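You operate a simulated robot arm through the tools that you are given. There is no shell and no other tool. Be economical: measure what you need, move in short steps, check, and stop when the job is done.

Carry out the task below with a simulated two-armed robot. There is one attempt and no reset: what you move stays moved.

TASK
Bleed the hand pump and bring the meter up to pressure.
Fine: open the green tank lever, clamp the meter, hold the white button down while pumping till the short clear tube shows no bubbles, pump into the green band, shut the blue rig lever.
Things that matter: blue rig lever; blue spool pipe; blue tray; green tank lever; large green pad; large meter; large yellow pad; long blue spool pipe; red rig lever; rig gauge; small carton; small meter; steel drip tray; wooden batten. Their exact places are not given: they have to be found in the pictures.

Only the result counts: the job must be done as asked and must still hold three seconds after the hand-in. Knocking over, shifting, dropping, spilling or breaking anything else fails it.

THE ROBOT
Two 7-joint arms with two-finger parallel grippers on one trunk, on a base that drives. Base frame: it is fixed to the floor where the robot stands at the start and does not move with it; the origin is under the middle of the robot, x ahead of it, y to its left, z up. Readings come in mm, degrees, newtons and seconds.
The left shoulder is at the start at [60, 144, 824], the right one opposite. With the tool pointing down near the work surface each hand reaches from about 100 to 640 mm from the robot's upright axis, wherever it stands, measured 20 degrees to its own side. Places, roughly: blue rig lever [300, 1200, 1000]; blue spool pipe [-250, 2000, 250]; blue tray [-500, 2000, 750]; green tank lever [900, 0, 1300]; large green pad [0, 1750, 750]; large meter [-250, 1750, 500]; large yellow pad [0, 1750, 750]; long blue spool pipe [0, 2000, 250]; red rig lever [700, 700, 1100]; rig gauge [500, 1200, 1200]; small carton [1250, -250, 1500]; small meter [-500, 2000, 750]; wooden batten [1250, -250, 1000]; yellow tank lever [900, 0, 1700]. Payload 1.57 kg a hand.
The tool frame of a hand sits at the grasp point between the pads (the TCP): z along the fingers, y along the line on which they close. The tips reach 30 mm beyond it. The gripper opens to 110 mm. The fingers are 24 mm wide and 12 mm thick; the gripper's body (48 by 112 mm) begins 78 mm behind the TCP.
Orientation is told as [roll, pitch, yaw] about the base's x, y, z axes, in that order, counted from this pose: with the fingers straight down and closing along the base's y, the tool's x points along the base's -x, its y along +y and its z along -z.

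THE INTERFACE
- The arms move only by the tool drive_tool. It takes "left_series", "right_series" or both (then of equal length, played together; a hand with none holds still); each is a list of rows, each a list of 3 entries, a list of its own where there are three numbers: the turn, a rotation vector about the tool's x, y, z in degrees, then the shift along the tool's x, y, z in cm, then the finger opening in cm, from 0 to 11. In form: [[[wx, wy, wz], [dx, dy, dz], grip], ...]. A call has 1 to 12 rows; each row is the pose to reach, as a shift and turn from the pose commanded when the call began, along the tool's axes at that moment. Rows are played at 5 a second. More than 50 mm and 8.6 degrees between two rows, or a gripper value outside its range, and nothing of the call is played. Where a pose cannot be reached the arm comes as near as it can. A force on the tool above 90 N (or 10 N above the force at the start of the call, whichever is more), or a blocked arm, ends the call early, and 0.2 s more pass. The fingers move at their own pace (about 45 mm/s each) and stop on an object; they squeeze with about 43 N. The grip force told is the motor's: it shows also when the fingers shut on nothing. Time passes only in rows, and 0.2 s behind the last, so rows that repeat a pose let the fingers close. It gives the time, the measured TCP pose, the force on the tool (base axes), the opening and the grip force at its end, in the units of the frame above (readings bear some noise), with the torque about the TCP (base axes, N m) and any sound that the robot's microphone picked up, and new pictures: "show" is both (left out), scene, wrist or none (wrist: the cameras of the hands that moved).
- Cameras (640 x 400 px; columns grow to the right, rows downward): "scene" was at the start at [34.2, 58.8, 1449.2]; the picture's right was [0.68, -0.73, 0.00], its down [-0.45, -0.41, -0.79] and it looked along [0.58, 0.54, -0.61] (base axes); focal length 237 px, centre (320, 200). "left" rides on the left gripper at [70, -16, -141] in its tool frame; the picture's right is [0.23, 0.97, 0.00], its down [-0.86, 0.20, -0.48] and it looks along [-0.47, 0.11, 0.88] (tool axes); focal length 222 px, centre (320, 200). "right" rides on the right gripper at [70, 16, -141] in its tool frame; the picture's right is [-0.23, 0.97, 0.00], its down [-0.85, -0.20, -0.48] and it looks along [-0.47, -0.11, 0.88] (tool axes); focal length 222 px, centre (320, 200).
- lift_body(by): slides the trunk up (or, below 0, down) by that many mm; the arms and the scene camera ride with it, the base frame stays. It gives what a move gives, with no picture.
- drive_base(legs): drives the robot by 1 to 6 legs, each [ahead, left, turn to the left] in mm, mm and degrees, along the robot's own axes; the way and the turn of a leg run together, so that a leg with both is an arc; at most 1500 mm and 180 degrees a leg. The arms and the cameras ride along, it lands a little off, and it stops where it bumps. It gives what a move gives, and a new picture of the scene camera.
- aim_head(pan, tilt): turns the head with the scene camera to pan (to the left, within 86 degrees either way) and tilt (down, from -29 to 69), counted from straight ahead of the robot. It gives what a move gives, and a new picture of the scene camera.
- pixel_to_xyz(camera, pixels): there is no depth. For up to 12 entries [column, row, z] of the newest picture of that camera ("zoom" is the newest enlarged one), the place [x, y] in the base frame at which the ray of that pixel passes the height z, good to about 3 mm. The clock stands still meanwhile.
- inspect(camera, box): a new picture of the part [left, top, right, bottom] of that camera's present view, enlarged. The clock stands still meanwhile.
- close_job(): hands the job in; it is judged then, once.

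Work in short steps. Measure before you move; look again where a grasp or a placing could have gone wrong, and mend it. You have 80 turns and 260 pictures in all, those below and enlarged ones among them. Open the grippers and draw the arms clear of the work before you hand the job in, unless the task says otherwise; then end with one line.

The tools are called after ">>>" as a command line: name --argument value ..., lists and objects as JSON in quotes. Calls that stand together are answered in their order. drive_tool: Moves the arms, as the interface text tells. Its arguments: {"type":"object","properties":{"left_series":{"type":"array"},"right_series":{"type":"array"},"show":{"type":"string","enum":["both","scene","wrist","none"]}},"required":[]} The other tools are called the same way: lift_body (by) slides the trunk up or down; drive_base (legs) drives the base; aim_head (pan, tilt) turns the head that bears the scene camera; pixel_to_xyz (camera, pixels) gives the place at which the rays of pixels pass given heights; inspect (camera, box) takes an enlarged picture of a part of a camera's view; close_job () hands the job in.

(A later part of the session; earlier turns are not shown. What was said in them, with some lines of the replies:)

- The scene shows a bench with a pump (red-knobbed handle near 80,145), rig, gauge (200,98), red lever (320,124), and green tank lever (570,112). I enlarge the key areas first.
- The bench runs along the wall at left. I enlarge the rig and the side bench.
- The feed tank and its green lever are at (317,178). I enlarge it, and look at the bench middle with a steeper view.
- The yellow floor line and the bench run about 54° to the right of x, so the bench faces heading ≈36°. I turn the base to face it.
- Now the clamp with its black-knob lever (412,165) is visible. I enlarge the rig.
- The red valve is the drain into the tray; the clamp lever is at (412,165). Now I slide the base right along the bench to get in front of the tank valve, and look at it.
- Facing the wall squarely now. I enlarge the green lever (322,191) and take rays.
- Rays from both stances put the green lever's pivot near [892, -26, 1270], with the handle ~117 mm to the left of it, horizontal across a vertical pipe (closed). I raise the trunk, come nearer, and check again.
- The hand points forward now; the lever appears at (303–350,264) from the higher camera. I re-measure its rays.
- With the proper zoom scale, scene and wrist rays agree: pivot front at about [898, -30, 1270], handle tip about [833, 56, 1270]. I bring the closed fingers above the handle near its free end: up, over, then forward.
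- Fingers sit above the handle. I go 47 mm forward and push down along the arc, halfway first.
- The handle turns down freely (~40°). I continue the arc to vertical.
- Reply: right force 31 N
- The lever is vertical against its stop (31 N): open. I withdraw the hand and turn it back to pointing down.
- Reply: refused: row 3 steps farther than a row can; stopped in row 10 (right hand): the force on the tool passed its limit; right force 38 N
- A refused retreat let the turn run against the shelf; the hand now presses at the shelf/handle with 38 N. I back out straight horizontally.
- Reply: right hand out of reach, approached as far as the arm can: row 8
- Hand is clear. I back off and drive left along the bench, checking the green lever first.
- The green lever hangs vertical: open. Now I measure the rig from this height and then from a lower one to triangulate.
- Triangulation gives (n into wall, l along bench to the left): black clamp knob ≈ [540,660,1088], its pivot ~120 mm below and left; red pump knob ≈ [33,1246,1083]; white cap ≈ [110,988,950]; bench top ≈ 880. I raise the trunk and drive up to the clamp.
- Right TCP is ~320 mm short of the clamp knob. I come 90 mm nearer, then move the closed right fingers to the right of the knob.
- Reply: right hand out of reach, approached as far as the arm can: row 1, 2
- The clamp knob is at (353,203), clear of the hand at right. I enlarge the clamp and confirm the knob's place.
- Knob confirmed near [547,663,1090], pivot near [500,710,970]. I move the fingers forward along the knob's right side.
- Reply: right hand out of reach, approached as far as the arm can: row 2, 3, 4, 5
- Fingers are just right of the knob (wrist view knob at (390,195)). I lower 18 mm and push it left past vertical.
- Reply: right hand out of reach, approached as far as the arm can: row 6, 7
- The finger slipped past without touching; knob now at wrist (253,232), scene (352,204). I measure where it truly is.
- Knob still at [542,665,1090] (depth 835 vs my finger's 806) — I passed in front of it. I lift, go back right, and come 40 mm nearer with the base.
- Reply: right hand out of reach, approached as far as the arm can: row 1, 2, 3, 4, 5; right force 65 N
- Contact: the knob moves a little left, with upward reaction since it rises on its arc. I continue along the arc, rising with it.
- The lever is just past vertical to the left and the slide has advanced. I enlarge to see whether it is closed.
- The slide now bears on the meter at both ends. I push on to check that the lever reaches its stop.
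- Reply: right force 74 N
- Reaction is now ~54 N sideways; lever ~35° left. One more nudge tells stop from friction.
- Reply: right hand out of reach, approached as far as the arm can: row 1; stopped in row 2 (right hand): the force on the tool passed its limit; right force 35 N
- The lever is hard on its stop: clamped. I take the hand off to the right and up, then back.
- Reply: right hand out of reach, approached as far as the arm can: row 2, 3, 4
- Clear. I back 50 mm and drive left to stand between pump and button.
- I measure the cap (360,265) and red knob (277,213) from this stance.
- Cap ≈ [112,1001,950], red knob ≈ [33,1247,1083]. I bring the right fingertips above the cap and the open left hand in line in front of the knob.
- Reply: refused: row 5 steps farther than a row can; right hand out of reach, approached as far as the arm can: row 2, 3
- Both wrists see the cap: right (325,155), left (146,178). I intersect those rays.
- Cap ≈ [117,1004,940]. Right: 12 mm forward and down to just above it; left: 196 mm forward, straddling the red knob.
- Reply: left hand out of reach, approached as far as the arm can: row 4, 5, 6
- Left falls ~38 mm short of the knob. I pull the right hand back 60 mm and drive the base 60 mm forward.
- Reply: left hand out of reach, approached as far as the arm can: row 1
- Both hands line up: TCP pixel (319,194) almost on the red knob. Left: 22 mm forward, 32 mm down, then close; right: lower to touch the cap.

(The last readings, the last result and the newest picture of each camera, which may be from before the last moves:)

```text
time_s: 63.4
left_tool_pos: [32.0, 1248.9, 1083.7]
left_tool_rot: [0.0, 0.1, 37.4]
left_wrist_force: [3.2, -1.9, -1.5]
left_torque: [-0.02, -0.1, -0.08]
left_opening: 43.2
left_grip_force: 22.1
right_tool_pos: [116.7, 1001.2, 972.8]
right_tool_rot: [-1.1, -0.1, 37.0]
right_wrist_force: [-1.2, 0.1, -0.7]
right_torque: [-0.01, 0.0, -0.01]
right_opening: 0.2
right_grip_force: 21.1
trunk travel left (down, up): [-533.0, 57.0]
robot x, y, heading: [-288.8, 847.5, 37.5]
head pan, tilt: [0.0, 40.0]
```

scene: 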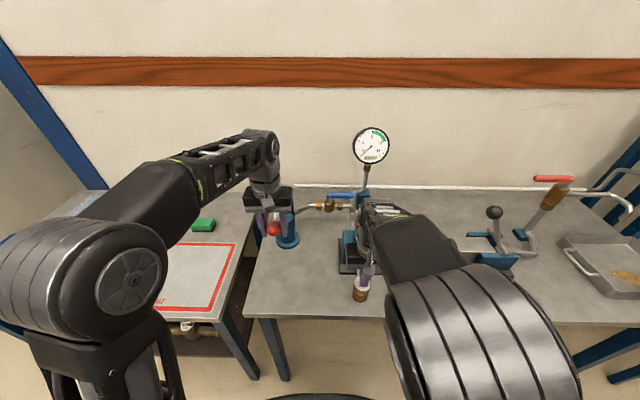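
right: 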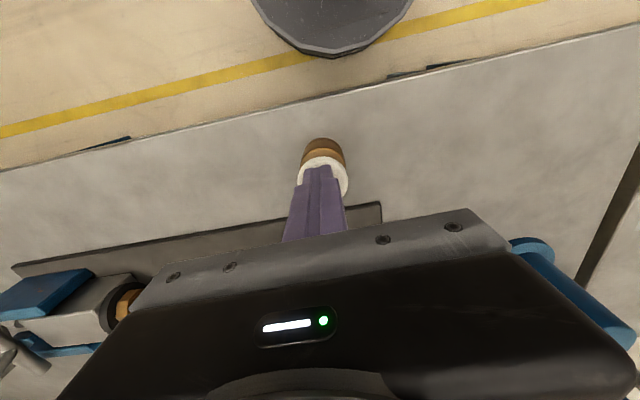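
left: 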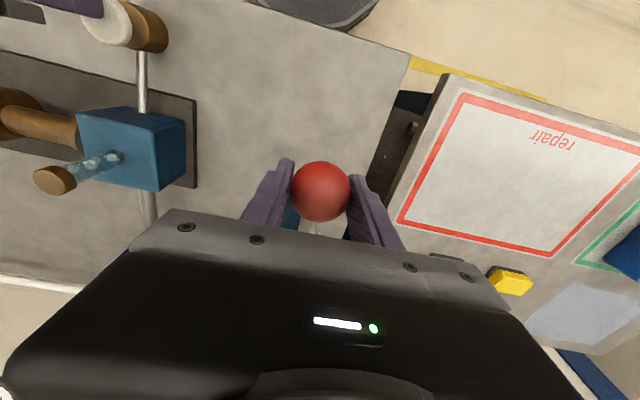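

The knob is gripped (43 mm). The cap isn't reached yet; I lower the right fingertips slowly until force shows.

>>> drive_tool --right_series '[[[0, 0, 0], [0, 0, 0.4], 0], [[0, 0, 0], [0, 0, 0.8], 0], [[0, 0, 0], [0, 0, 1.2], 0], [[0, 0, 0], [0, 0, 1.4], 0]]' --show "wrist"

```text
time_s: 64.4
left_tool_pos: [31.1, 1248.8, 1085.1]
left_tool_rot: [0.1, 0.1, 37.4]
left_wrist_force: [6.5, -4.8, -3.2]
left_torque: [-0.06, 0.02, 0.01]
left_opening: 43.0
left_grip_force: 45.1
right_tool_pos: [116.9, 1001.3, 957.9]
right_tool_rot: [-1.0, -0.1, 37.2]
right_wrist_force: [-0.1, 0.3, 2.5]
right_torque: [0.01, -0.01, 0.02]
right_opening: 0.1
right_grip_force: 21.3
trunk travel left (down, up): [-533.0, 57.0]
robot x, y, heading: [-290.4, 845.4, 37.4]
head pan, tilt: [0.0, 40.0]
```

right: 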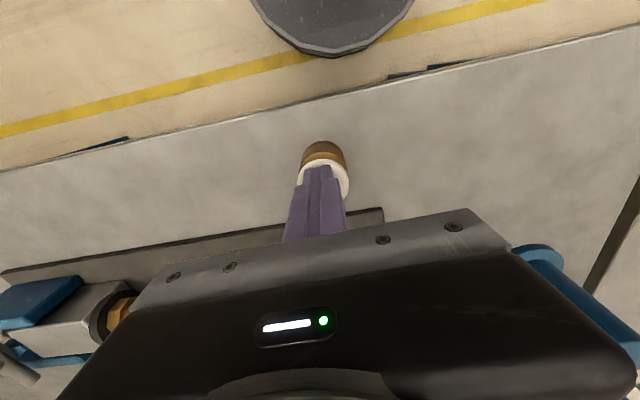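

First contact (2.5 N). I press further to find the button's bottom.

>>> drive_tool --right_series '[[[0, 0, 0], [0, 0, 0.3], 0], [[0, 0, 0], [0, 0, 0.6], 0], [[0, 0, 0], [0, 0, 0.9], 0]]' --show "none"

>>> inspect --camera "scene" --box '[240, 120, 420, 310]'

```text
time_s: 65.2
left_tool_pos: [31.0, 1248.6, 1084.6]
left_tool_rot: [0.0, -0.1, 37.4]
left_wrist_force: [13.1, -3.3, -10.7]
left_torque: [-0.47, 0.54, 0.1]
left_opening: 43.0
left_grip_force: 45.2
right_tool_pos: [116.2, 1000.2, 949.8]
right_tool_rot: [-1.0, -0.1, 37.1]
right_wrist_force: [-5.8, -3.7, 24.5]
right_torque: [0.1, -0.01, -0.09]
right_opening: 0.2
right_grip_force: 21.7
trunk travel left (down, up): [-533.0, 57.0]
robot x, y, heading: [-289.7, 845.8, 37.4]
head pan, tilt: [0.0, 40.0]
heard: click
```

```text
2.11 times, centred on (330, 215) of scene
```

zoom: 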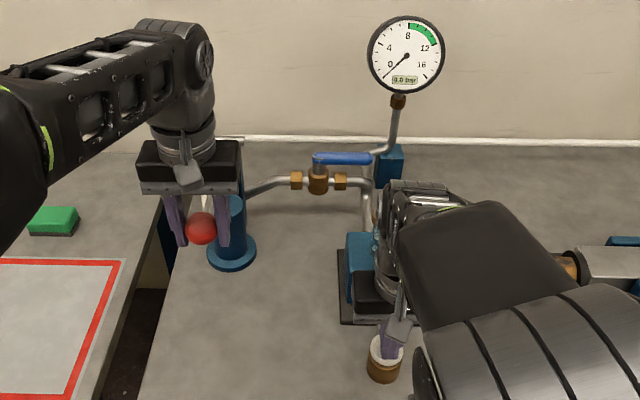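

A click: the button is down at ~25 N. Now a first trial stroke of the pump handle with the left hand, following its arc.

>>> drive_tool --left_series '[[[0, 0, 0], [0.1, 0, 1.5], 2], [[0, 0, 0], [0.1, 0, 2.9], 2], [[0, 0, 0], [0, 0, 4.4], 2], [[0, 0, 0], [-0.2, 0, 5.8], 2], [[0, 0, 0], [-0.5, 0, 7.2], 2], [[0, 0, 0], [-0.9, 0, 8.6], 2]]'

```text
time_s: 66.6
left_tool_pos: [34.6, 1250.5, 998.1]
left_tool_rot: [0.0, 0.1, 37.4]
left_wrist_force: [-0.7, -12.6, 10.0]
left_torque: [0.49, -0.1, 0.11]
left_opening: 43.5
left_grip_force: 22.8
right_tool_pos: [114.3, 996.7, 950.3]
right_tool_rot: [-1.0, 0.0, 37.2]
right_wrist_force: [-10.7, -10.4, 23.8]
right_torque: [-0.06, 0.16, 0.08]
right_opening: 0.2
right_grip_force: 21.2
trunk travel left (down, up): [-533.0, 57.0]
robot x, y, heading: [-289.0, 847.6, 37.0]
head pan, tilt: [0.0, 40.0]
```

scene: 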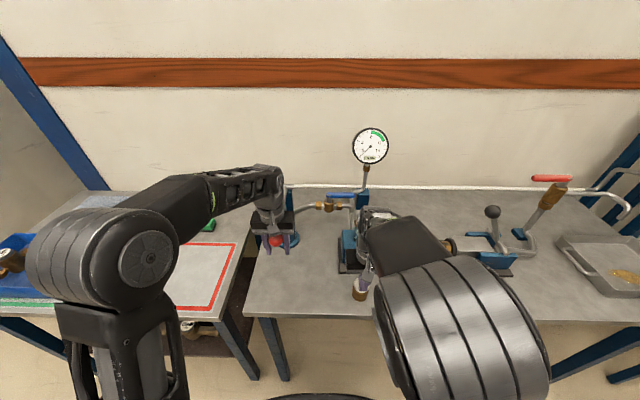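
left: 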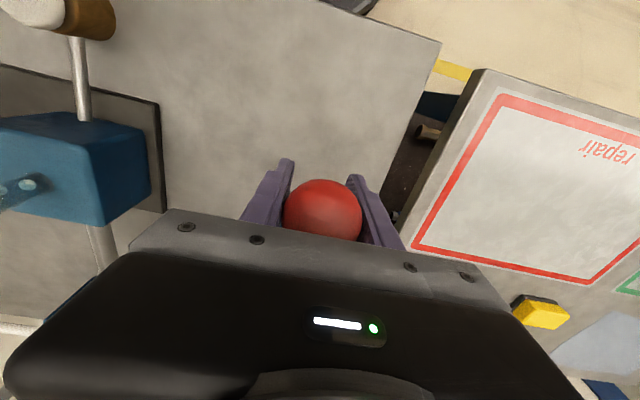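

The handle follows easily. I bring it back up and look at the clear tube in the left wrist view.

>>> drive_tool --left_series '[[[0, 0, 0], [0.4, 0, -1.4], 2], [[0, 0, 0], [0.7, 0, -2.8], 2], [[0, 0, 0], [0.9, 0, -4.2], 2], [[0, 0, 0], [1.0, 0, -5.7], 2], [[0, 0, 0], [1.0, 0, -7.1], 2], [[0, 0, 0], [0.9, 0, -8.6], 2]]'

>>> inspect --camera "left" --box '[0, 80, 240, 230]'

>>> inspect --camera "scene" --box '[260, 110, 420, 310]'

```text
time_s: 68.0
left_tool_pos: [30.3, 1247.7, 1085.5]
left_tool_rot: [0.1, -0.1, 37.3]
left_wrist_force: [5.3, -12.9, -11.2]
left_torque: [0.23, -0.2, -0.02]
left_opening: 44.0
left_grip_force: 15.4
right_tool_pos: [116.7, 999.0, 950.0]
right_tool_rot: [-1.0, -0.4, 37.2]
right_wrist_force: [-0.1, -4.4, 26.3]
right_torque: [0.08, -0.13, -0.1]
right_opening: 0.0
right_grip_force: 21.1
trunk travel left (down, up): [-533.0, 57.0]
robot x, y, heading: [-286.5, 846.4, 37.6]
head pan, tilt: [0.0, 40.0]
```

scene: 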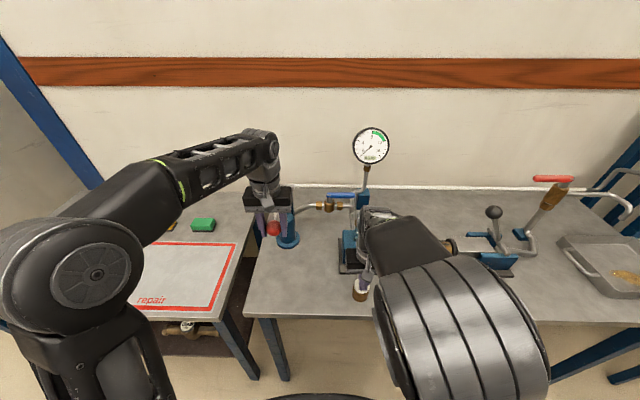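
left: 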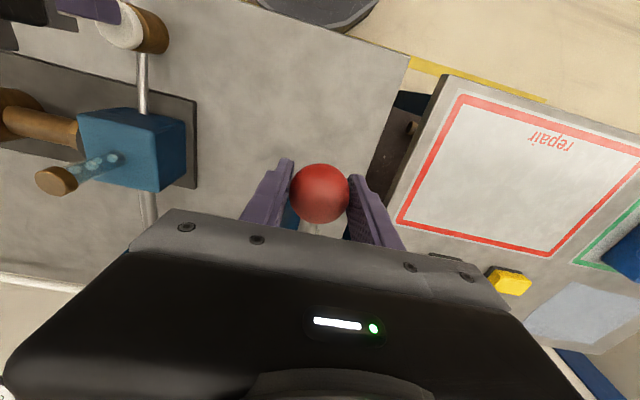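

```text
2.67 times, centred on (120, 155) of left
```

zoom: 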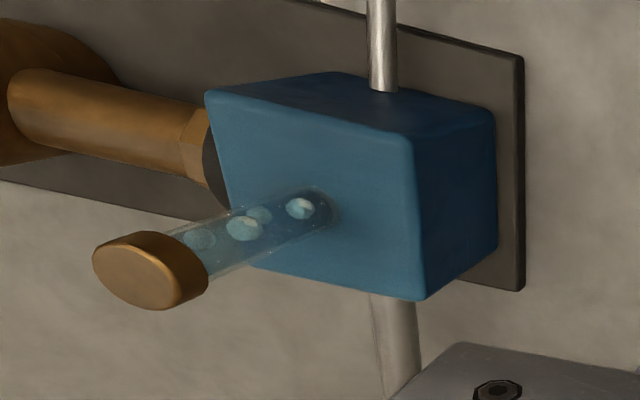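

```text
2.00 times, centred on (340, 210) of scene
```

zoom: 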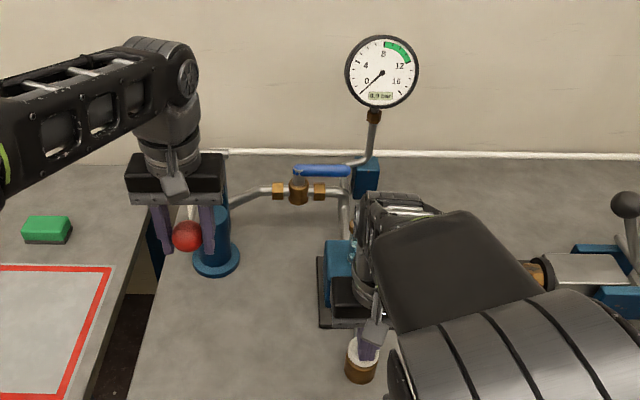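

Bubbles still in the tube; the button stays down. Two full strokes per call now, ending at the top for the tube view.

>>> drive_tool --left_series '[[[0, 0, 0], [0.1, 0, 2.9], 2], [[0, 0, 0], [-0.2, 0, 5.8], 2], [[0, 0, 0], [-0.9, 0, 8.6], 2], [[0, 0, 0], [-0.2, 0, 5.8], 2], [[0, 0, 0], [0.1, 0, 2.9], 2], [[0, 0, 0], [0, 0, 0], 2], [[0, 0, 0], [0.1, 0, 2.9], 2], [[0, 0, 0], [-0.2, 0, 5.8], 2], [[0, 0, 0], [-0.9, 0, 8.6], 2], [[0, 0, 0], [-0.2, 0, 5.8], 2], [[0, 0, 0], [0.1, 0, 2.9], 2], [[0, 0, 0], [0, 0, 0], 2]]' --show "none"

>>> inspect --camera "left" --box '[0, 80, 360, 230]'

>>> inspect --camera "scene" --box '[260, 110, 420, 310]'

```text
time_s: 70.6
left_tool_pos: [29.4, 1245.3, 1084.2]
left_tool_rot: [0.1, 0.2, 37.4]
left_wrist_force: [5.1, -11.4, -15.4]
left_torque: [0.1, 0.11, -0.05]
left_opening: 43.6
left_grip_force: 15.5
right_tool_pos: [116.3, 1000.3, 949.6]
right_tool_rot: [-1.0, -0.3, 37.1]
right_wrist_force: [-7.8, -5.4, 29.5]
right_torque: [0.06, 0.0, -0.01]
right_opening: 0.0
right_grip_force: 21.4
trunk travel left (down, up): [-533.0, 57.0]
robot x, y, heading: [-286.0, 841.7, 37.4]
head pan, tilt: [0.0, 40.0]
```

```text
1.78 times, centred on (180, 155) of left
```

zoom: 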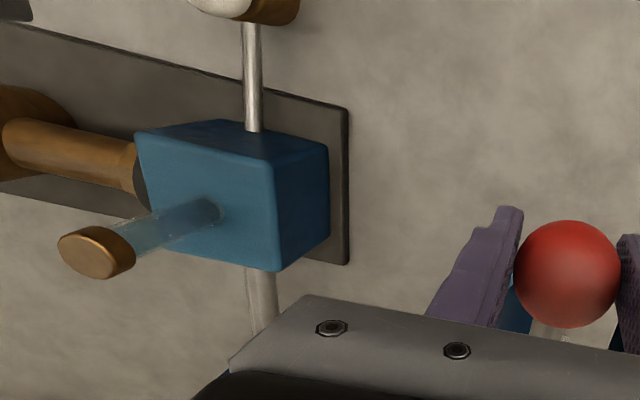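

```text
2.00 times, centred on (340, 210) of scene
```

zoom: 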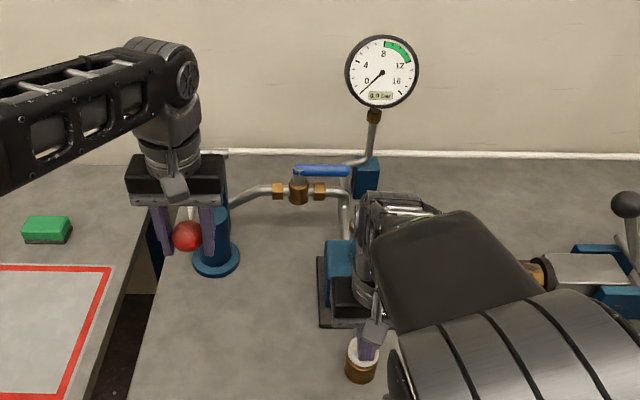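

The tube looks clear. I verify at higher zoom before letting the button go.

>>> inspect --camera "left" --box '[20, 130, 140, 205]'

```text
5.33 times, centred on (80, 168) of left
```

zoom: 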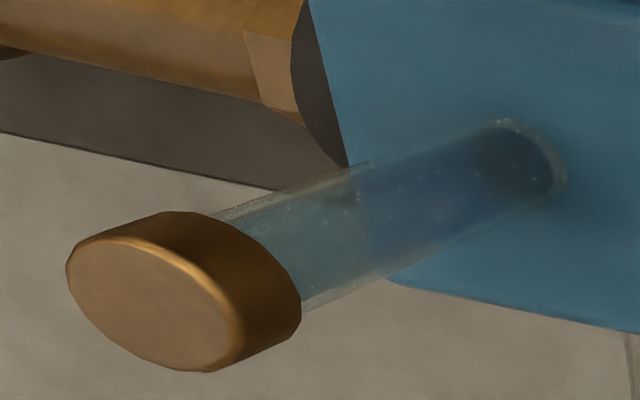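

No bubbles remain. I lift the right hand straight off the button and make one pump stroke to see the gauge response.

>>> drive_tool --right_series '[[[0, 0, 0], [0, 0, -2], 0], [[0, 0, 0], [0, 0, -5], 0], [[0, 0, 0], [0, 0, -8], 0]]' --show "none"

>>> drive_tool --left_series '[[[0, 0, 0], [0.1, 0, 2], 2], [[0, 0, 0], [0, 0, 4], 2], [[0, 0, 0], [-0.2, 0, 6], 2], [[0, 0, 0], [-0.9, 0, 8.6], 2]]' --show "none"

>>> inspect --camera "scene" --box '[320, 110, 420, 200]'

```text
time_s: 71.4
left_tool_pos: [29.7, 1246.7, 1083.9]
left_tool_rot: [0.1, 0.2, 37.3]
left_wrist_force: [-10.8, -21.8, -13.8]
left_torque: [-0.38, 0.68, 0.04]
left_opening: 43.1
left_grip_force: 45.1
right_tool_pos: [114.5, 1000.4, 1031.0]
right_tool_rot: [-0.9, -0.1, 37.1]
right_wrist_force: [0.6, 0.2, 0.0]
right_torque: [0.0, -0.01, -0.02]
right_opening: 0.0
right_grip_force: 21.4
trunk travel left (down, up): [-533.0, 57.0]
robot x, y, heading: [-289.5, 841.5, 37.6]
head pan, tilt: [0.0, 40.0]
```

```text
time_s: 72.4
left_tool_pos: [38.3, 1253.1, 994.9]
left_tool_rot: [0.1, 0.2, 37.4]
left_wrist_force: [2.1, -9.6, 2.2]
left_torque: [0.15, 0.46, 0.06]
left_opening: 44.1
left_grip_force: 15.5
right_tool_pos: [116.9, 1002.4, 1029.5]
right_tool_rot: [-1.0, 0.0, 37.1]
right_wrist_force: [-0.1, 0.4, 1.1]
right_torque: [-0.01, -0.01, -0.01]
right_opening: 0.2
right_grip_force: 21.8
trunk travel left (down, up): [-533.0, 57.0]
robot x, y, heading: [-290.6, 847.3, 37.1]
head pan, tilt: [0.0, 40.0]
```

```text
4.44 times, centred on (370, 155) of scene
```

zoom: 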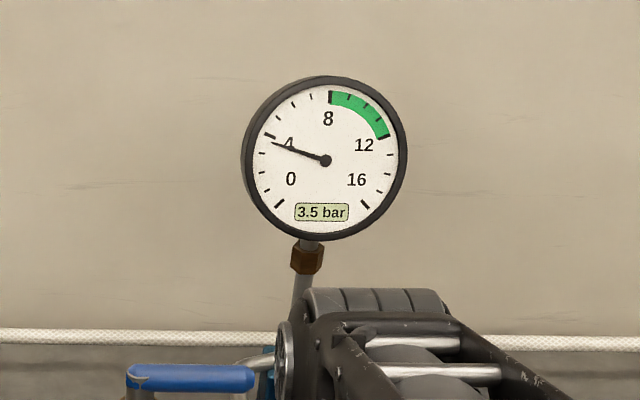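

One stroke gives 3.5 bar; the drain holds. Green band is 8–12. One more full stroke, then look.

>>> drive_tool --left_series '[[[0, 0, 0], [0.7, 0, -2.8], 2], [[0, 0, 0], [1.0, 0, -5.7], 2], [[0, 0, 0], [0.9, 0, -8.6], 2], [[0, 0, 0], [1.0, 0, -6.6], 2], [[0, 0, 0], [0.9, 0, -4.6], 2], [[0, 0, 0], [0.7, 0, -2.6], 2], [[0, 0, 0], [0, 0, 0], 2]]' --show "none"

>>> inspect --camera "scene" --box '[320, 110, 420, 200]'

```text
time_s: 74.0
left_tool_pos: [36.7, 1251.9, 993.2]
left_tool_rot: [0.2, 0.8, 37.3]
left_wrist_force: [-8.5, -14.6, 6.3]
left_torque: [0.61, -0.28, -0.01]
left_opening: 44.0
left_grip_force: 15.5
right_tool_pos: [116.2, 1002.2, 1028.4]
right_tool_rot: [-1.0, 0.0, 37.1]
right_wrist_force: [0.4, 1.1, -0.9]
right_torque: [-0.03, 0.04, -0.01]
right_opening: 0.0
right_grip_force: 21.1
trunk travel left (down, up): [-533.0, 57.0]
robot x, y, heading: [-289.4, 843.9, 37.5]
head pan, tilt: [0.0, 40.0]
```

```text
4.44 times, centred on (370, 155) of scene
```

zoom: 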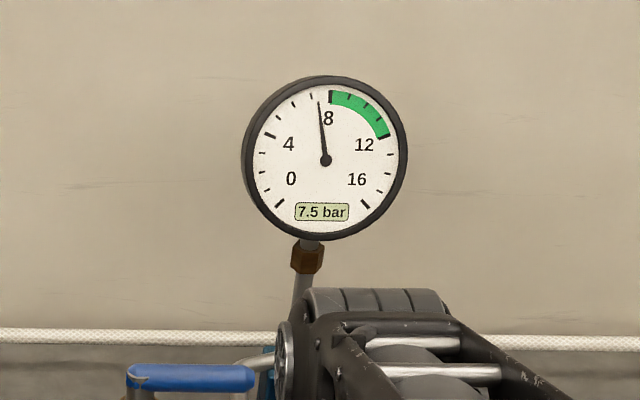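

7.5 bar. A stroke of about 5.5 cm should give ~10 bar.

>>> drive_tool --left_series '[[[0, 0, 0], [0.7, 0, -2.8], 2], [[0, 0, 0], [1.0, 0, -5.6], 2], [[0, 0, 0], [0.9, 0, -3.8], 2], [[0, 0, 0], [0.5, 0, -1.9], 2], [[0, 0, 0], [0, 0, 0], 2]]' --show "none"

>>> inspect --camera "scene" --box '[320, 110, 420, 200]'

```text
time_s: 75.2
left_tool_pos: [33.7, 1250.4, 999.3]
left_tool_rot: [0.1, 0.2, 37.4]
left_wrist_force: [-18.6, -17.9, 3.8]
left_torque: [1.1, -0.96, -0.03]
left_opening: 43.0
left_grip_force: 44.9
right_tool_pos: [112.8, 999.0, 1031.8]
right_tool_rot: [-1.0, -0.2, 37.2]
right_wrist_force: [0.2, 0.7, -1.1]
right_torque: [0.02, 0.0, 0.01]
right_opening: 0.2
right_grip_force: 21.1
trunk travel left (down, up): [-533.0, 57.0]
robot x, y, heading: [-291.3, 845.6, 37.3]
head pan, tilt: [0.0, 40.0]
```

```text
4.44 times, centred on (370, 155) of scene
```

zoom: 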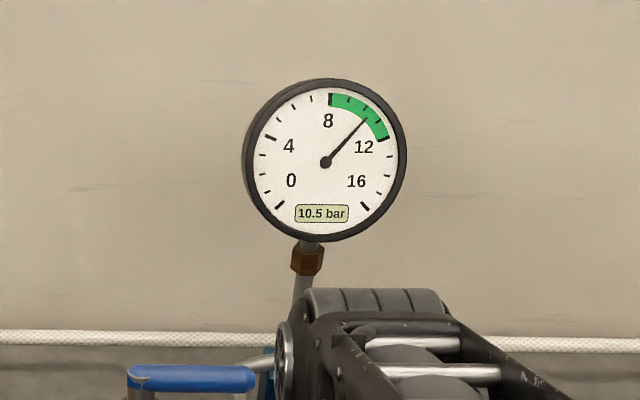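

10.5 bar, well in the green band. I now release the knob: open the left fingers, lift clear, and raise the right hand too.

>>> drive_tool --left_series '[[[0, 0, 0], [0, 0, 0], 6], [[0, 0, 0], [0, 0, 0], 9], [[0, 0, 0], [0, 0, 0], 11], [[0, 0, 0], [0, 0, 0], 11], [[0, 0, 0], [0, 0, -4], 11], [[0, 0, 0], [0, 0, -8], 11], [[0, 0, 0], [2, 0, -12], 11], [[0, 0, 0], [6, 0, -14], 11], [[0, 0, 0], [10, 0, -14], 11], [[0, 0, 0], [14.5, 0, -14], 11], [[0, 0, 0], [19, 0, -14], 11]]' --right_series '[[[0, 0, 0], [0, 0, -3], 0], [[0, 0, 0], [0, 0, -6], 0], [[0, 0, 0], [0, 0, -9], 0], [[0, 0, 0], [2, 0, -11], 0], [[0, 0, 0], [4, 0, -11], 0], [[0, 0, 0], [6, 0, -11], 0], [[0, 0, 0], [6, 0, -11], 0], [[0, 0, 0], [6, 0, -11], 0], [[0, 0, 0], [6, 0, -11], 0], [[0, 0, 0], [6, 0, -11], 0], [[0, 0, 0], [6, 0, -11], 0]]' --show "scene"

>>> inspect --camera "scene" --box '[250, 110, 450, 300]'

```text
time_s: 77.6
left_tool_pos: [-103.8, 1139.2, 1124.2]
left_tool_rot: [0.2, -0.1, 37.4]
left_wrist_force: [-0.3, -0.8, -1.0]
left_torque: [0.1, 0.0, -0.02]
left_opening: 109.9
left_grip_force: 0.1
left hand out of reach, approached as far as the arm can: row 7, 8, 9, 10, 11
right_tool_pos: [69.3, 971.4, 1133.1]
right_tool_rot: [-0.9, -0.2, 37.0]
right_wrist_force: [0.2, -0.6, -1.0]
right_torque: [0.08, 0.0, 0.0]
right_opening: 0.0
right_grip_force: 22.1
right hand out of reach, approached as far as the arm can: row 4, 5, 6, 7, 8, 9, 10, 11
trunk travel left (down, up): [-533.0, 57.0]
robot x, y, heading: [-290.4, 845.6, 37.3]
head pan, tilt: [0.0, 40.0]
```

scene: 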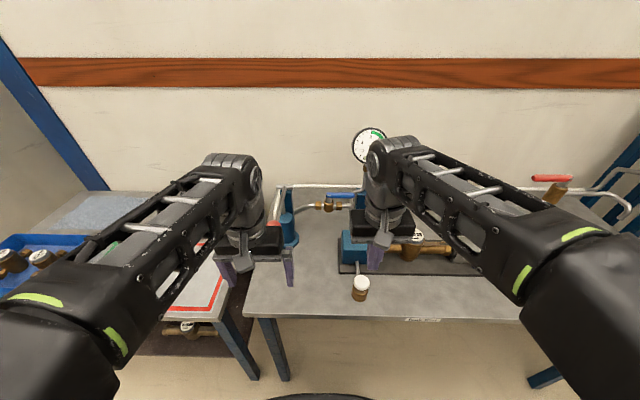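

```text
2.11 times, centred on (350, 205) of scene
```

zoom: 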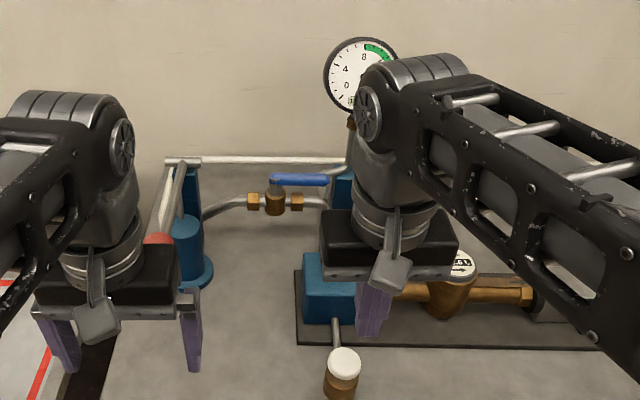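

Gauge still green-side. I tuck the left hand back and left, then drive right 130 and forward 100 to reach the blue lever.

>>> drive_tool --left_series '[[[0, 0, 0], [3, 3, 0], 11], [[0, 0, 0], [6, 6, 0], 11], [[0, 0, 0], [9, 9, 0], 11], [[0, 0, 0], [12, 12, 0], 11], [[0, 0, 0], [15, 15, 0], 11]]' --show "none"

>>> drive_base --legs '[[0, -130, 0], [100, 0, 0]]'

>>> aim_head --pan 5 --tilt 45

```text
time_s: 78.8
left_tool_pos: [-250.8, 1185.4, 1087.9]
left_tool_rot: [0.1, 0.1, 37.3]
left_wrist_force: [0.4, -0.2, -1.1]
left_torque: [0.01, 0.0, 0.02]
left_opening: 109.9
left_grip_force: 0.0
left hand out of reach, approached as far as the arm can: row 1, 2, 3, 4, 5
right_tool_pos: [68.6, 974.6, 1132.2]
right_tool_rot: [-1.0, 0.0, 37.2]
right_wrist_force: [-0.6, -0.4, -0.1]
right_torque: [-0.01, -0.02, 0.03]
right_opening: 0.0
right_grip_force: 20.6
trunk travel left (down, up): [-533.0, 57.0]
robot x, y, heading: [-288.4, 843.3, 37.5]
head pan, tilt: [0.0, 40.0]
```

```text
time_s: 80.9
left_tool_pos: [-91.5, 1145.2, 1088.1]
left_tool_rot: [0.0, 0.1, 37.4]
left_wrist_force: [0.4, 0.4, 0.1]
left_torque: [0.0, 0.02, 0.0]
left_opening: 110.3
left_grip_force: 0.1
right_tool_pos: [229.0, 932.9, 1131.0]
right_tool_rot: [-1.0, -0.1, 37.1]
right_wrist_force: [-0.2, 0.3, -0.6]
right_torque: [-0.06, 0.04, 0.01]
right_opening: 0.0
right_grip_force: 20.9
trunk travel left (down, up): [-533.0, 57.0]
robot x, y, heading: [-128.8, 805.3, 37.7]
head pan, tilt: [0.0, 40.0]
```

scene: 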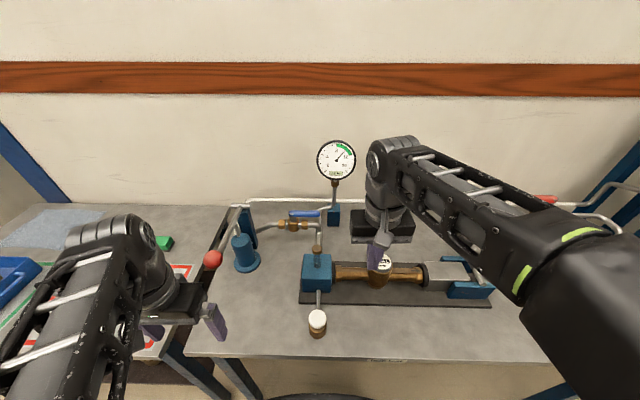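

```text
time_s: 81.5
left_tool_pos: [-92.5, 1143.3, 1088.4]
left_tool_rot: [0.1, 0.1, 37.5]
left_wrist_force: [0.9, -0.2, -0.4]
left_torque: [0.05, 0.0, 0.01]
left_opening: 110.1
left_grip_force: 0.0
right_tool_pos: [228.2, 933.2, 1131.0]
right_tool_rot: [-1.2, -0.1, 37.0]
right_wrist_force: [0.1, -0.4, -0.8]
right_torque: [-0.01, 0.02, -0.01]
right_opening: 0.0
right_grip_force: 21.1
trunk travel left (down, up): [-533.0, 57.0]
robot x, y, heading: [-129.8, 804.3, 37.1]
head pan, tilt: [5.0, 45.0]
```

scene: 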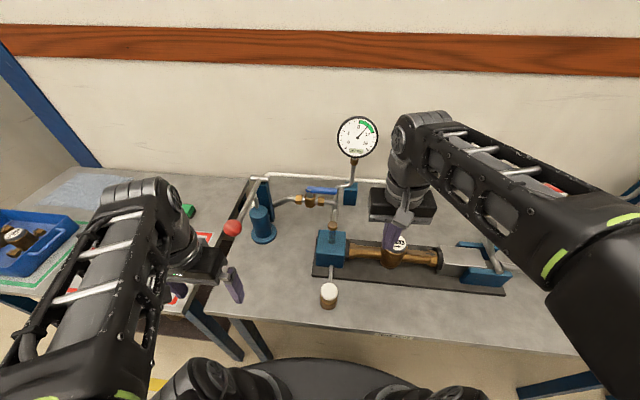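

Clear view of the blue lever at (320,190) and of the gauge (still in the green). I enlarge and get its place.

>>> inspect --camera "scene" --box '[270, 160, 398, 240]'

>>> inspect --camera "right" --box '[0, 0, 640, 400]'

>>> pixel_to_xyz --camera "scene" --pixels '[[308, 189, 1007], [336, 191, 1007], [308, 189, 1030], [336, 191, 1030], [308, 189, 985], [336, 191, 985], [333, 226, 1030], [333, 226, 1010]]'

```text
5.00 times, centred on (334, 200) of scene
```

zoom: 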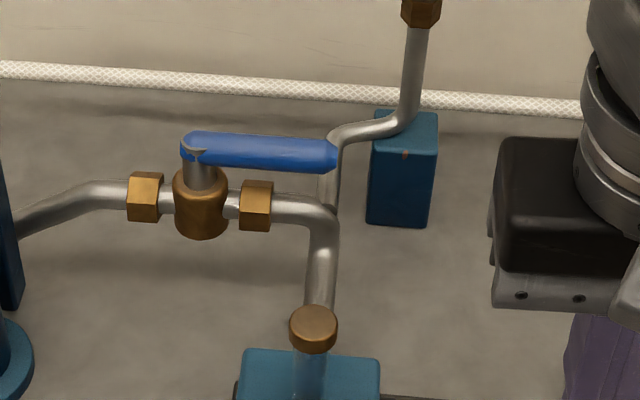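

```text
1.00 times, centred on (320, 200) of right (not enlarged: the box is as wide or as high as the picture)
```

zoom: 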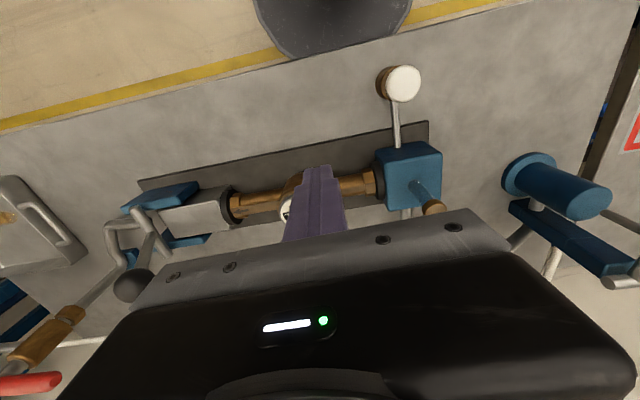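

```text
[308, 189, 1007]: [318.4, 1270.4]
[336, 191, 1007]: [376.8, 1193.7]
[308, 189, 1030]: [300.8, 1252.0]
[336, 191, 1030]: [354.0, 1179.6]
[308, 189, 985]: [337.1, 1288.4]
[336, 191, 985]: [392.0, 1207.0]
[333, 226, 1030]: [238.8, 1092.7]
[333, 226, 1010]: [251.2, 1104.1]
```

Blue lever: pivot ≈ [318,1270,1007], free end ≈ [377,1194,1007]; its spindle is vertical, handle along the pipe. It shuts clockwise, toward the robot. I move the right hand left, tilt it forward 40° and reach over above the lever.

>>> drive_tool --right_series '[[[0, -6, 0], [0, 4.5, 0], 0], [[0, -12, 0], [0, 9, 0], 0], [[0, -18, 0], [0, 13, 0], 0], [[0, -24, 0], [-3, 14.9, 0], 0], [[0, -30, 0], [-7.5, 14.9, 0], 0], [[0, -36, 0], [-12, 14.9, 0], 0], [[0, -40, 0], [-16.5, 14.9, 0], 0], [[0, -40, 0], [-21, 14.9, 0], 0], [[0, -40, 0], [-25.5, 14.9, 0], 0]]'

```text
time_s: 83.5
left_tool_pos: [-91.5, 1143.9, 1088.6]
left_tool_rot: [0.2, 0.2, 37.4]
left_wrist_force: [0.5, -0.3, 0.1]
left_torque: [-0.02, -0.01, -0.02]
left_opening: 110.0
left_grip_force: 0.0
right_tool_pos: [344.3, 1206.0, 1128.0]
right_tool_rot: [-1.4, -40.1, 37.9]
right_wrist_force: [1.0, -0.1, -0.5]
right_torque: [-0.01, 0.02, 0.01]
right_opening: 0.0
right_grip_force: 21.1
trunk travel left (down, up): [-533.0, 57.0]
robot x, y, heading: [-131.6, 803.0, 37.0]
head pan, tilt: [5.0, 45.0]
```

scene: 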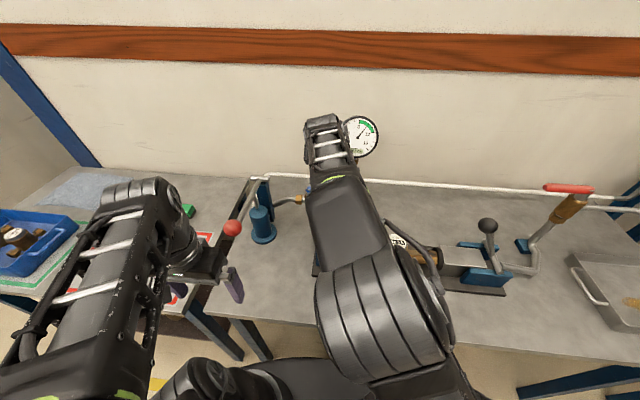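
right: 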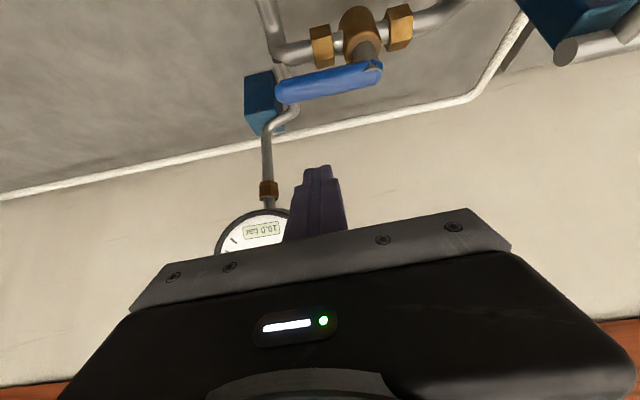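

Well placed; the gauge reads 10.0 bar. I check the handle height with the wrist rays.

>>> pixel_to_xyz --camera "right" --pixels '[[370, 70, 1007], [282, 93, 1007], [370, 70, 1025], [282, 93, 1025], [370, 70, 990], [282, 93, 990]]'

```text
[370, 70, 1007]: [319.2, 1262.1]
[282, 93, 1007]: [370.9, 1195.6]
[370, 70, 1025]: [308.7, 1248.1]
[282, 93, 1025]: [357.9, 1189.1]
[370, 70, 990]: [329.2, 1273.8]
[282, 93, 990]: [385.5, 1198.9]
```

Consistent. I go 46 mm further past the handle, then straight down behind it, and look.

>>> drive_tool --right_series '[[[0, 0, 0], [-3.5, 0.2, 2.96], 0], [[0, 0, 0], [-1.6, 0.2, 5.3], 0], [[0, 0, 0], [0.34, 0.2, 7.56], 0], [[0, 0, 0], [2.0, 0.2, 9.5], 0], [[0, 0, 0], [3.4, 0.2, 11.2], 0]]'

>>> inspect --camera "scene" --box '[260, 100, 420, 220]'

```text
time_s: 84.7
left_tool_pos: [-92.5, 1144.1, 1087.8]
left_tool_rot: [0.1, 0.1, 37.3]
left_wrist_force: [-0.3, 0.0, -0.1]
left_torque: [0.0, 0.0, 0.0]
left_opening: 110.2
left_grip_force: 0.1
right_tool_pos: [378.3, 1232.1, 1022.5]
right_tool_rot: [-1.5, -40.0, 37.9]
right_wrist_force: [0.4, 0.6, -0.2]
right_torque: [0.01, 0.01, 0.03]
right_opening: 0.0
right_grip_force: 21.2
trunk travel left (down, up): [-533.0, 57.0]
robot x, y, heading: [-128.2, 805.9, 37.3]
head pan, tilt: [5.0, 45.0]
```

scene: 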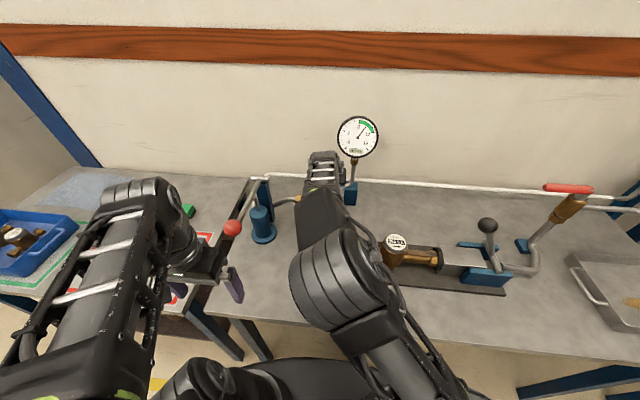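
right: 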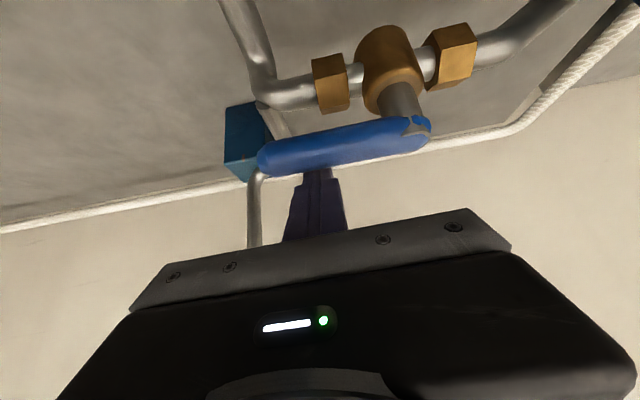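

```text
3.33 times, centred on (340, 160) of scene
```

zoom: 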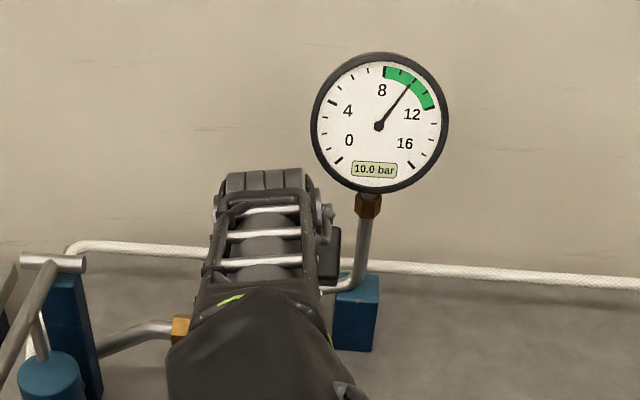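

The fingertips are just behind the blue handle. I pull it toward the robot along its arc, to ~60° first.

>>> drive_tool --right_series '[[[0, 0, 0], [0.4, 0, 0.4], 0], [[0, 0, 0], [1.1, 0, -0.26], 0], [[0, 0, 0], [2.69, -0.3, -1.61], 0], [[0, 0, 0], [4.61, 0.1, -3.22], 0], [[0, 0, 0], [6.22, 1.4, -4.57], 0]]'

```text
time_s: 85.9
left_tool_pos: [-92.6, 1144.0, 1088.6]
left_tool_rot: [0.0, 0.0, 37.4]
left_wrist_force: [0.2, 0.3, 0.1]
left_torque: [0.02, -0.03, -0.02]
left_opening: 110.1
left_grip_force: 0.1
right_tool_pos: [307.9, 1196.9, 1016.7]
right_tool_rot: [-1.5, -40.2, 38.0]
right_wrist_force: [-0.6, -0.8, 0.0]
right_torque: [0.02, 0.01, -0.01]
right_opening: 0.1
right_grip_force: 21.2
trunk travel left (down, up): [-533.0, 57.0]
robot x, y, heading: [-123.9, 807.6, 37.4]
head pan, tilt: [5.0, 45.0]
```

scene: 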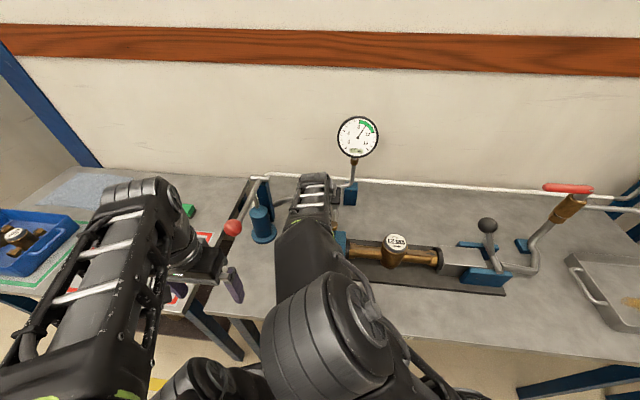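
right: 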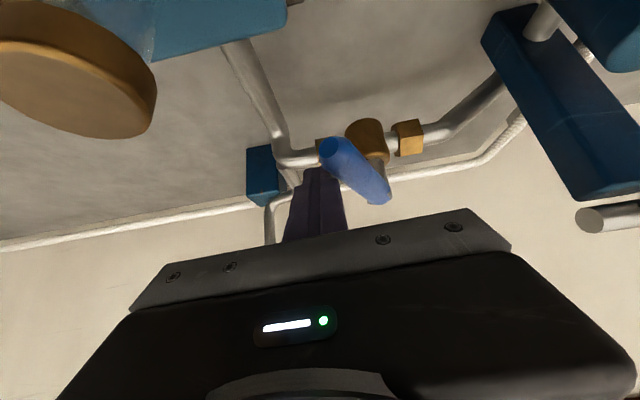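

The handle has turned ~60°. I finish the arc until it meets its stop.

>>> drive_tool --right_series '[[[0, 0, 0], [0.7, 1.0, -0.6], 0], [[0, 0, 0], [1.22, 2.0, -1.03], 0], [[0, 0, 0], [1.6, 3.1, -1.35], 0], [[0, 0, 0], [1.7, 3.8, -1.42], 0], [[0, 0, 0], [1.7, 4.4, -1.42], 0]]'

```text
time_s: 87.1
left_tool_pos: [-87.5, 1138.7, 1090.1]
left_tool_rot: [0.4, 0.0, 37.1]
left_wrist_force: [0.9, 0.1, 0.7]
left_torque: [0.0, 0.04, 0.0]
left_opening: 110.2
left_grip_force: 0.0
right_tool_pos: [276.7, 1206.6, 1016.2]
right_tool_rot: [-1.4, -40.1, 37.1]
right_wrist_force: [31.4, -37.5, 5.3]
right_torque: [-0.41, -0.5, -1.32]
right_opening: 0.0
right_grip_force: 20.9
trunk travel left (down, up): [-533.0, 57.0]
robot x, y, heading: [-129.6, 804.3, 37.2]
head pan, tilt: [5.0, 45.0]
```

scene: 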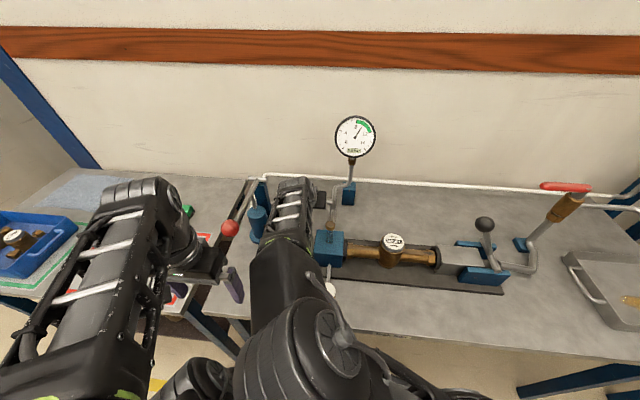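
right: 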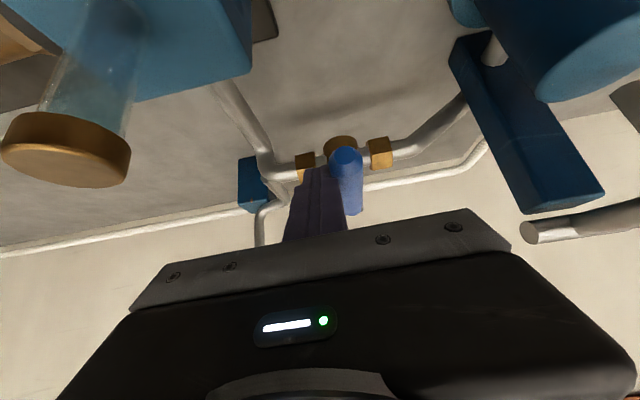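

The handle is at 90° against its stop (49 N): shut. I ease off right, lift straight up, then back away.

>>> drive_tool --right_series '[[[0, 0, 0], [0, -1.5, 0], 0], [[0, 0, 0], [-2.5, -2, -3], 0], [[0, 0, 0], [-5.1, -2, -6.1], 0], [[0, 0, 0], [-7, -2, -8.4], 0], [[0, 0, 0], [-3.6, -2, -11.3], 0], [[0, 0, 0], [-0.2, -2, -14.1], 0], [[0, 0, 0], [3.2, -2, -17], 0], [[0, 0, 0], [6.6, -2, -19.8], 0], [[0, 0, 0], [10, -2, -22.7], 0]]'

>>> inspect --camera "scene" --box '[250, 100, 420, 220]'

```text
time_s: 88.6
left_tool_pos: [-91.5, 1143.0, 1088.7]
left_tool_rot: [0.1, 0.0, 37.5]
left_wrist_force: [-0.6, 0.5, 0.9]
left_torque: [0.02, 0.01, 0.02]
left_opening: 110.1
left_grip_force: 0.1
right_tool_pos: [295.8, 1097.2, 1092.2]
right_tool_rot: [-2.6, -35.9, 25.7]
right_wrist_force: [-0.4, 0.8, 0.0]
right_torque: [0.01, -0.01, -0.02]
right_opening: 0.0
right_grip_force: 21.3
trunk travel left (down, up): [-533.0, 57.0]
robot x, y, heading: [-129.1, 807.0, 37.4]
head pan, tilt: [5.0, 45.0]
stopped in row 7 (right hand): the arm was blocked; the commanded pose is now the measured one
```

scene: 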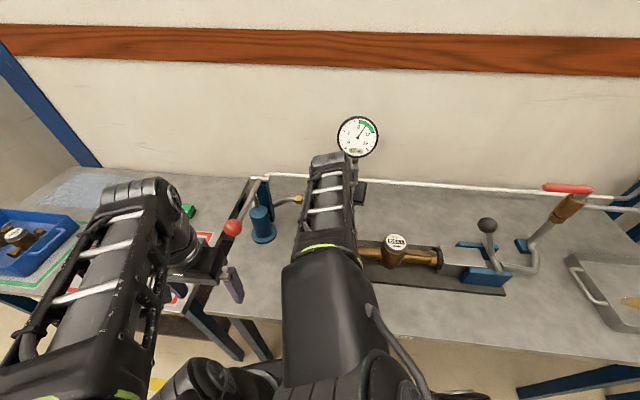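
right: 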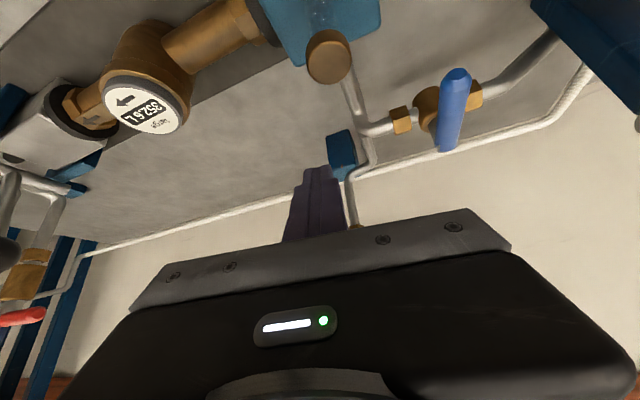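

```text
3.33 times, centred on (335, 160) of scene
```

zoom: 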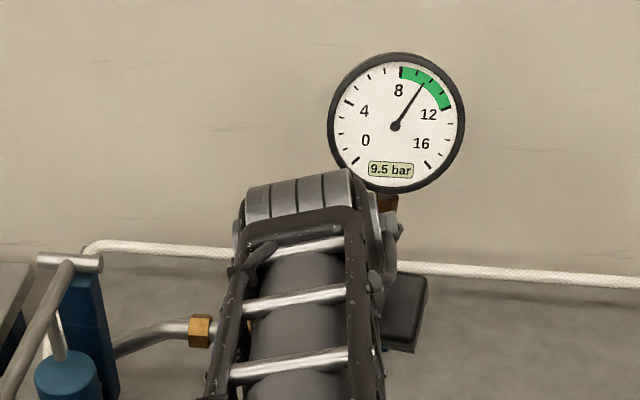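

Blue handle is crosswise to the pipe (450,110 in wrist view), gauge 9.5 bar. The arm hit a joint limit with no load; I back out with the base instead.

>>> drive_base --legs '[[-300, 0, 0]]'

>>> inspect --camera "scene" --box '[240, 100, 440, 225]'

```text
time_s: 90.7
left_tool_pos: [-330.7, 961.4, 1088.3]
left_tool_rot: [0.2, 0.0, 37.1]
left_wrist_force: [-0.7, 0.1, -0.3]
left_torque: [-0.02, -0.02, 0.04]
left_opening: 109.8
left_grip_force: 0.1
right_tool_pos: [56.7, 914.1, 1092.0]
right_tool_rot: [-2.7, -35.9, 25.4]
right_wrist_force: [0.4, -0.1, 0.0]
right_torque: [0.0, 0.0, 0.0]
right_opening: 0.0
right_grip_force: 21.9
trunk travel left (down, up): [-533.0, 57.0]
robot x, y, heading: [-370.3, 619.3, 37.1]
head pan, tilt: [5.0, 45.0]
```

scene: 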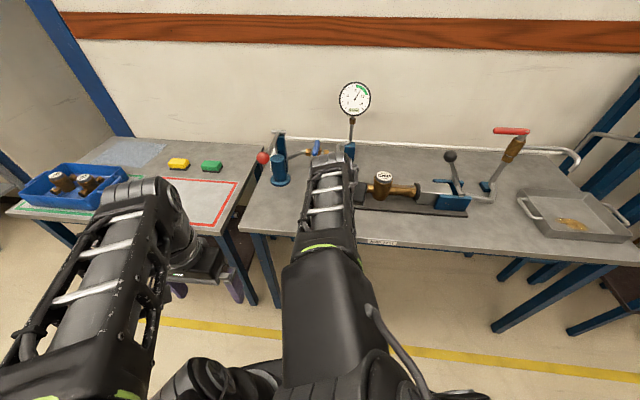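

```text
3.20 times, centred on (340, 162) of scene
```

zoom: 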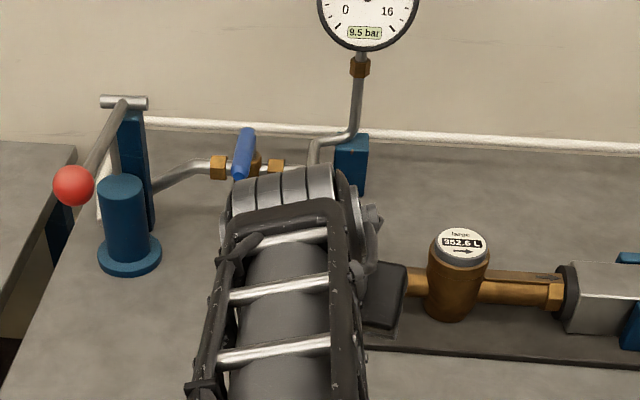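

The gauge holds 9.5 bar with the blue lever crosswise. I open the right gripper, back off some more and check again after a few seconds.

>>> drive_base --legs '[[-150, 0, 0]]'

>>> drive_tool --right_series '[[[0, 0, 0], [0, 0, 0], 4], [[0, 0, 0], [0, 0, 0], 8], [[0, 0, 0], [0, 0, 0], 11], [[0, 0, 0], [0, 0, 0], 11], [[0, 0, 0], [0, 0, 0], 11], [[0, 0, 0], [0, 0, 0], 11], [[0, 0, 0], [0, 0, 0], 11], [[0, 0, 0], [0, 0, 0], 11], [[0, 0, 0], [0, 0, 0], 11], [[0, 0, 0], [0, 0, 0], 11], [[0, 0, 0], [0, 0, 0], 11], [[0, 0, 0], [0, 0, 0], 11]]' --show "scene"

>>> inspect --camera "scene" --box '[260, 50, 480, 190]'

```text
time_s: 92.0
left_tool_pos: [-449.6, 870.2, 1088.5]
left_tool_rot: [0.1, -0.1, 37.1]
left_wrist_force: [-1.1, -0.1, -0.1]
left_torque: [0.03, -0.03, -0.03]
left_opening: 110.1
left_grip_force: 0.0
right_tool_pos: [-62.5, 823.0, 1091.7]
right_tool_rot: [-2.6, -35.8, 25.5]
right_wrist_force: [-0.7, -0.8, -0.4]
right_torque: [0.0, -0.03, 0.02]
right_opening: 0.3
right_grip_force: 21.3
trunk travel left (down, up): [-533.0, 57.0]
robot x, y, heading: [-489.5, 532.4, 37.0]
head pan, tilt: [5.0, 45.0]
```

scene: 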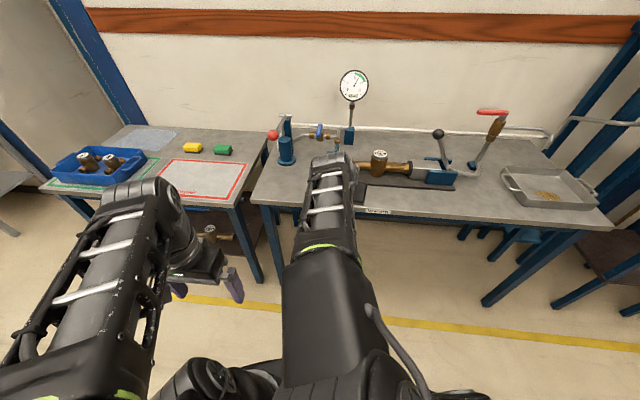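

```text
time_s: 94.7
left_tool_pos: [-449.1, 871.2, 1088.2]
left_tool_rot: [0.0, 0.1, 37.0]
left_wrist_force: [-0.9, -0.5, 0.1]
left_torque: [0.01, -0.03, 0.0]
left_opening: 109.8
left_grip_force: 0.1
right_tool_pos: [-61.4, 823.9, 1091.9]
right_tool_rot: [-2.6, -35.7, 25.4]
right_wrist_force: [-1.0, -0.8, 0.3]
right_torque: [-0.02, -0.01, 0.01]
right_opening: 109.9
right_grip_force: 0.0
trunk travel left (down, up): [-533.0, 57.0]
robot x, y, heading: [-485.4, 530.9, 37.2]
head pan, tilt: [5.0, 45.0]
```

scene: 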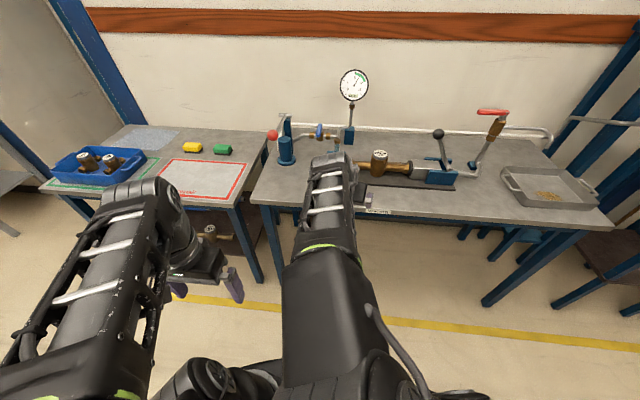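

```text
2.86 times, centred on (370, 120) of scene
```

zoom: 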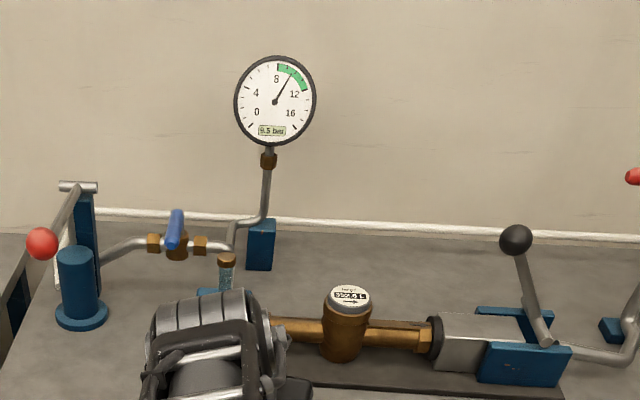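

It holds at 9.5 bar. A last look at the clear tube.

>>> inspect --camera "scene" --box '[310, 120, 374, 160]'

```text
10.00 times, centred on (342, 140) of scene
```

zoom: 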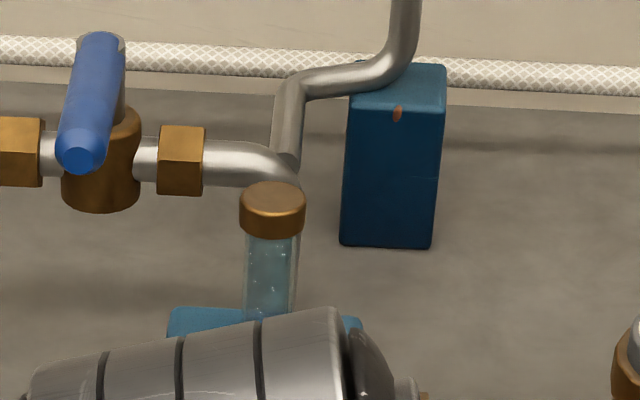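

The tube is clear, the blue lever is shut, the gauge sits in the green band and both hands are clear and open. I hand in.

>>> close_job

```text
The job is handed in.
```

The job is handed in: the pump is bled, the meter is clamped and the gauge holds 9.5 bar in the green band. The green tank lever is open, the blue rig lever is shut, and both hands are open and clear of the bench.
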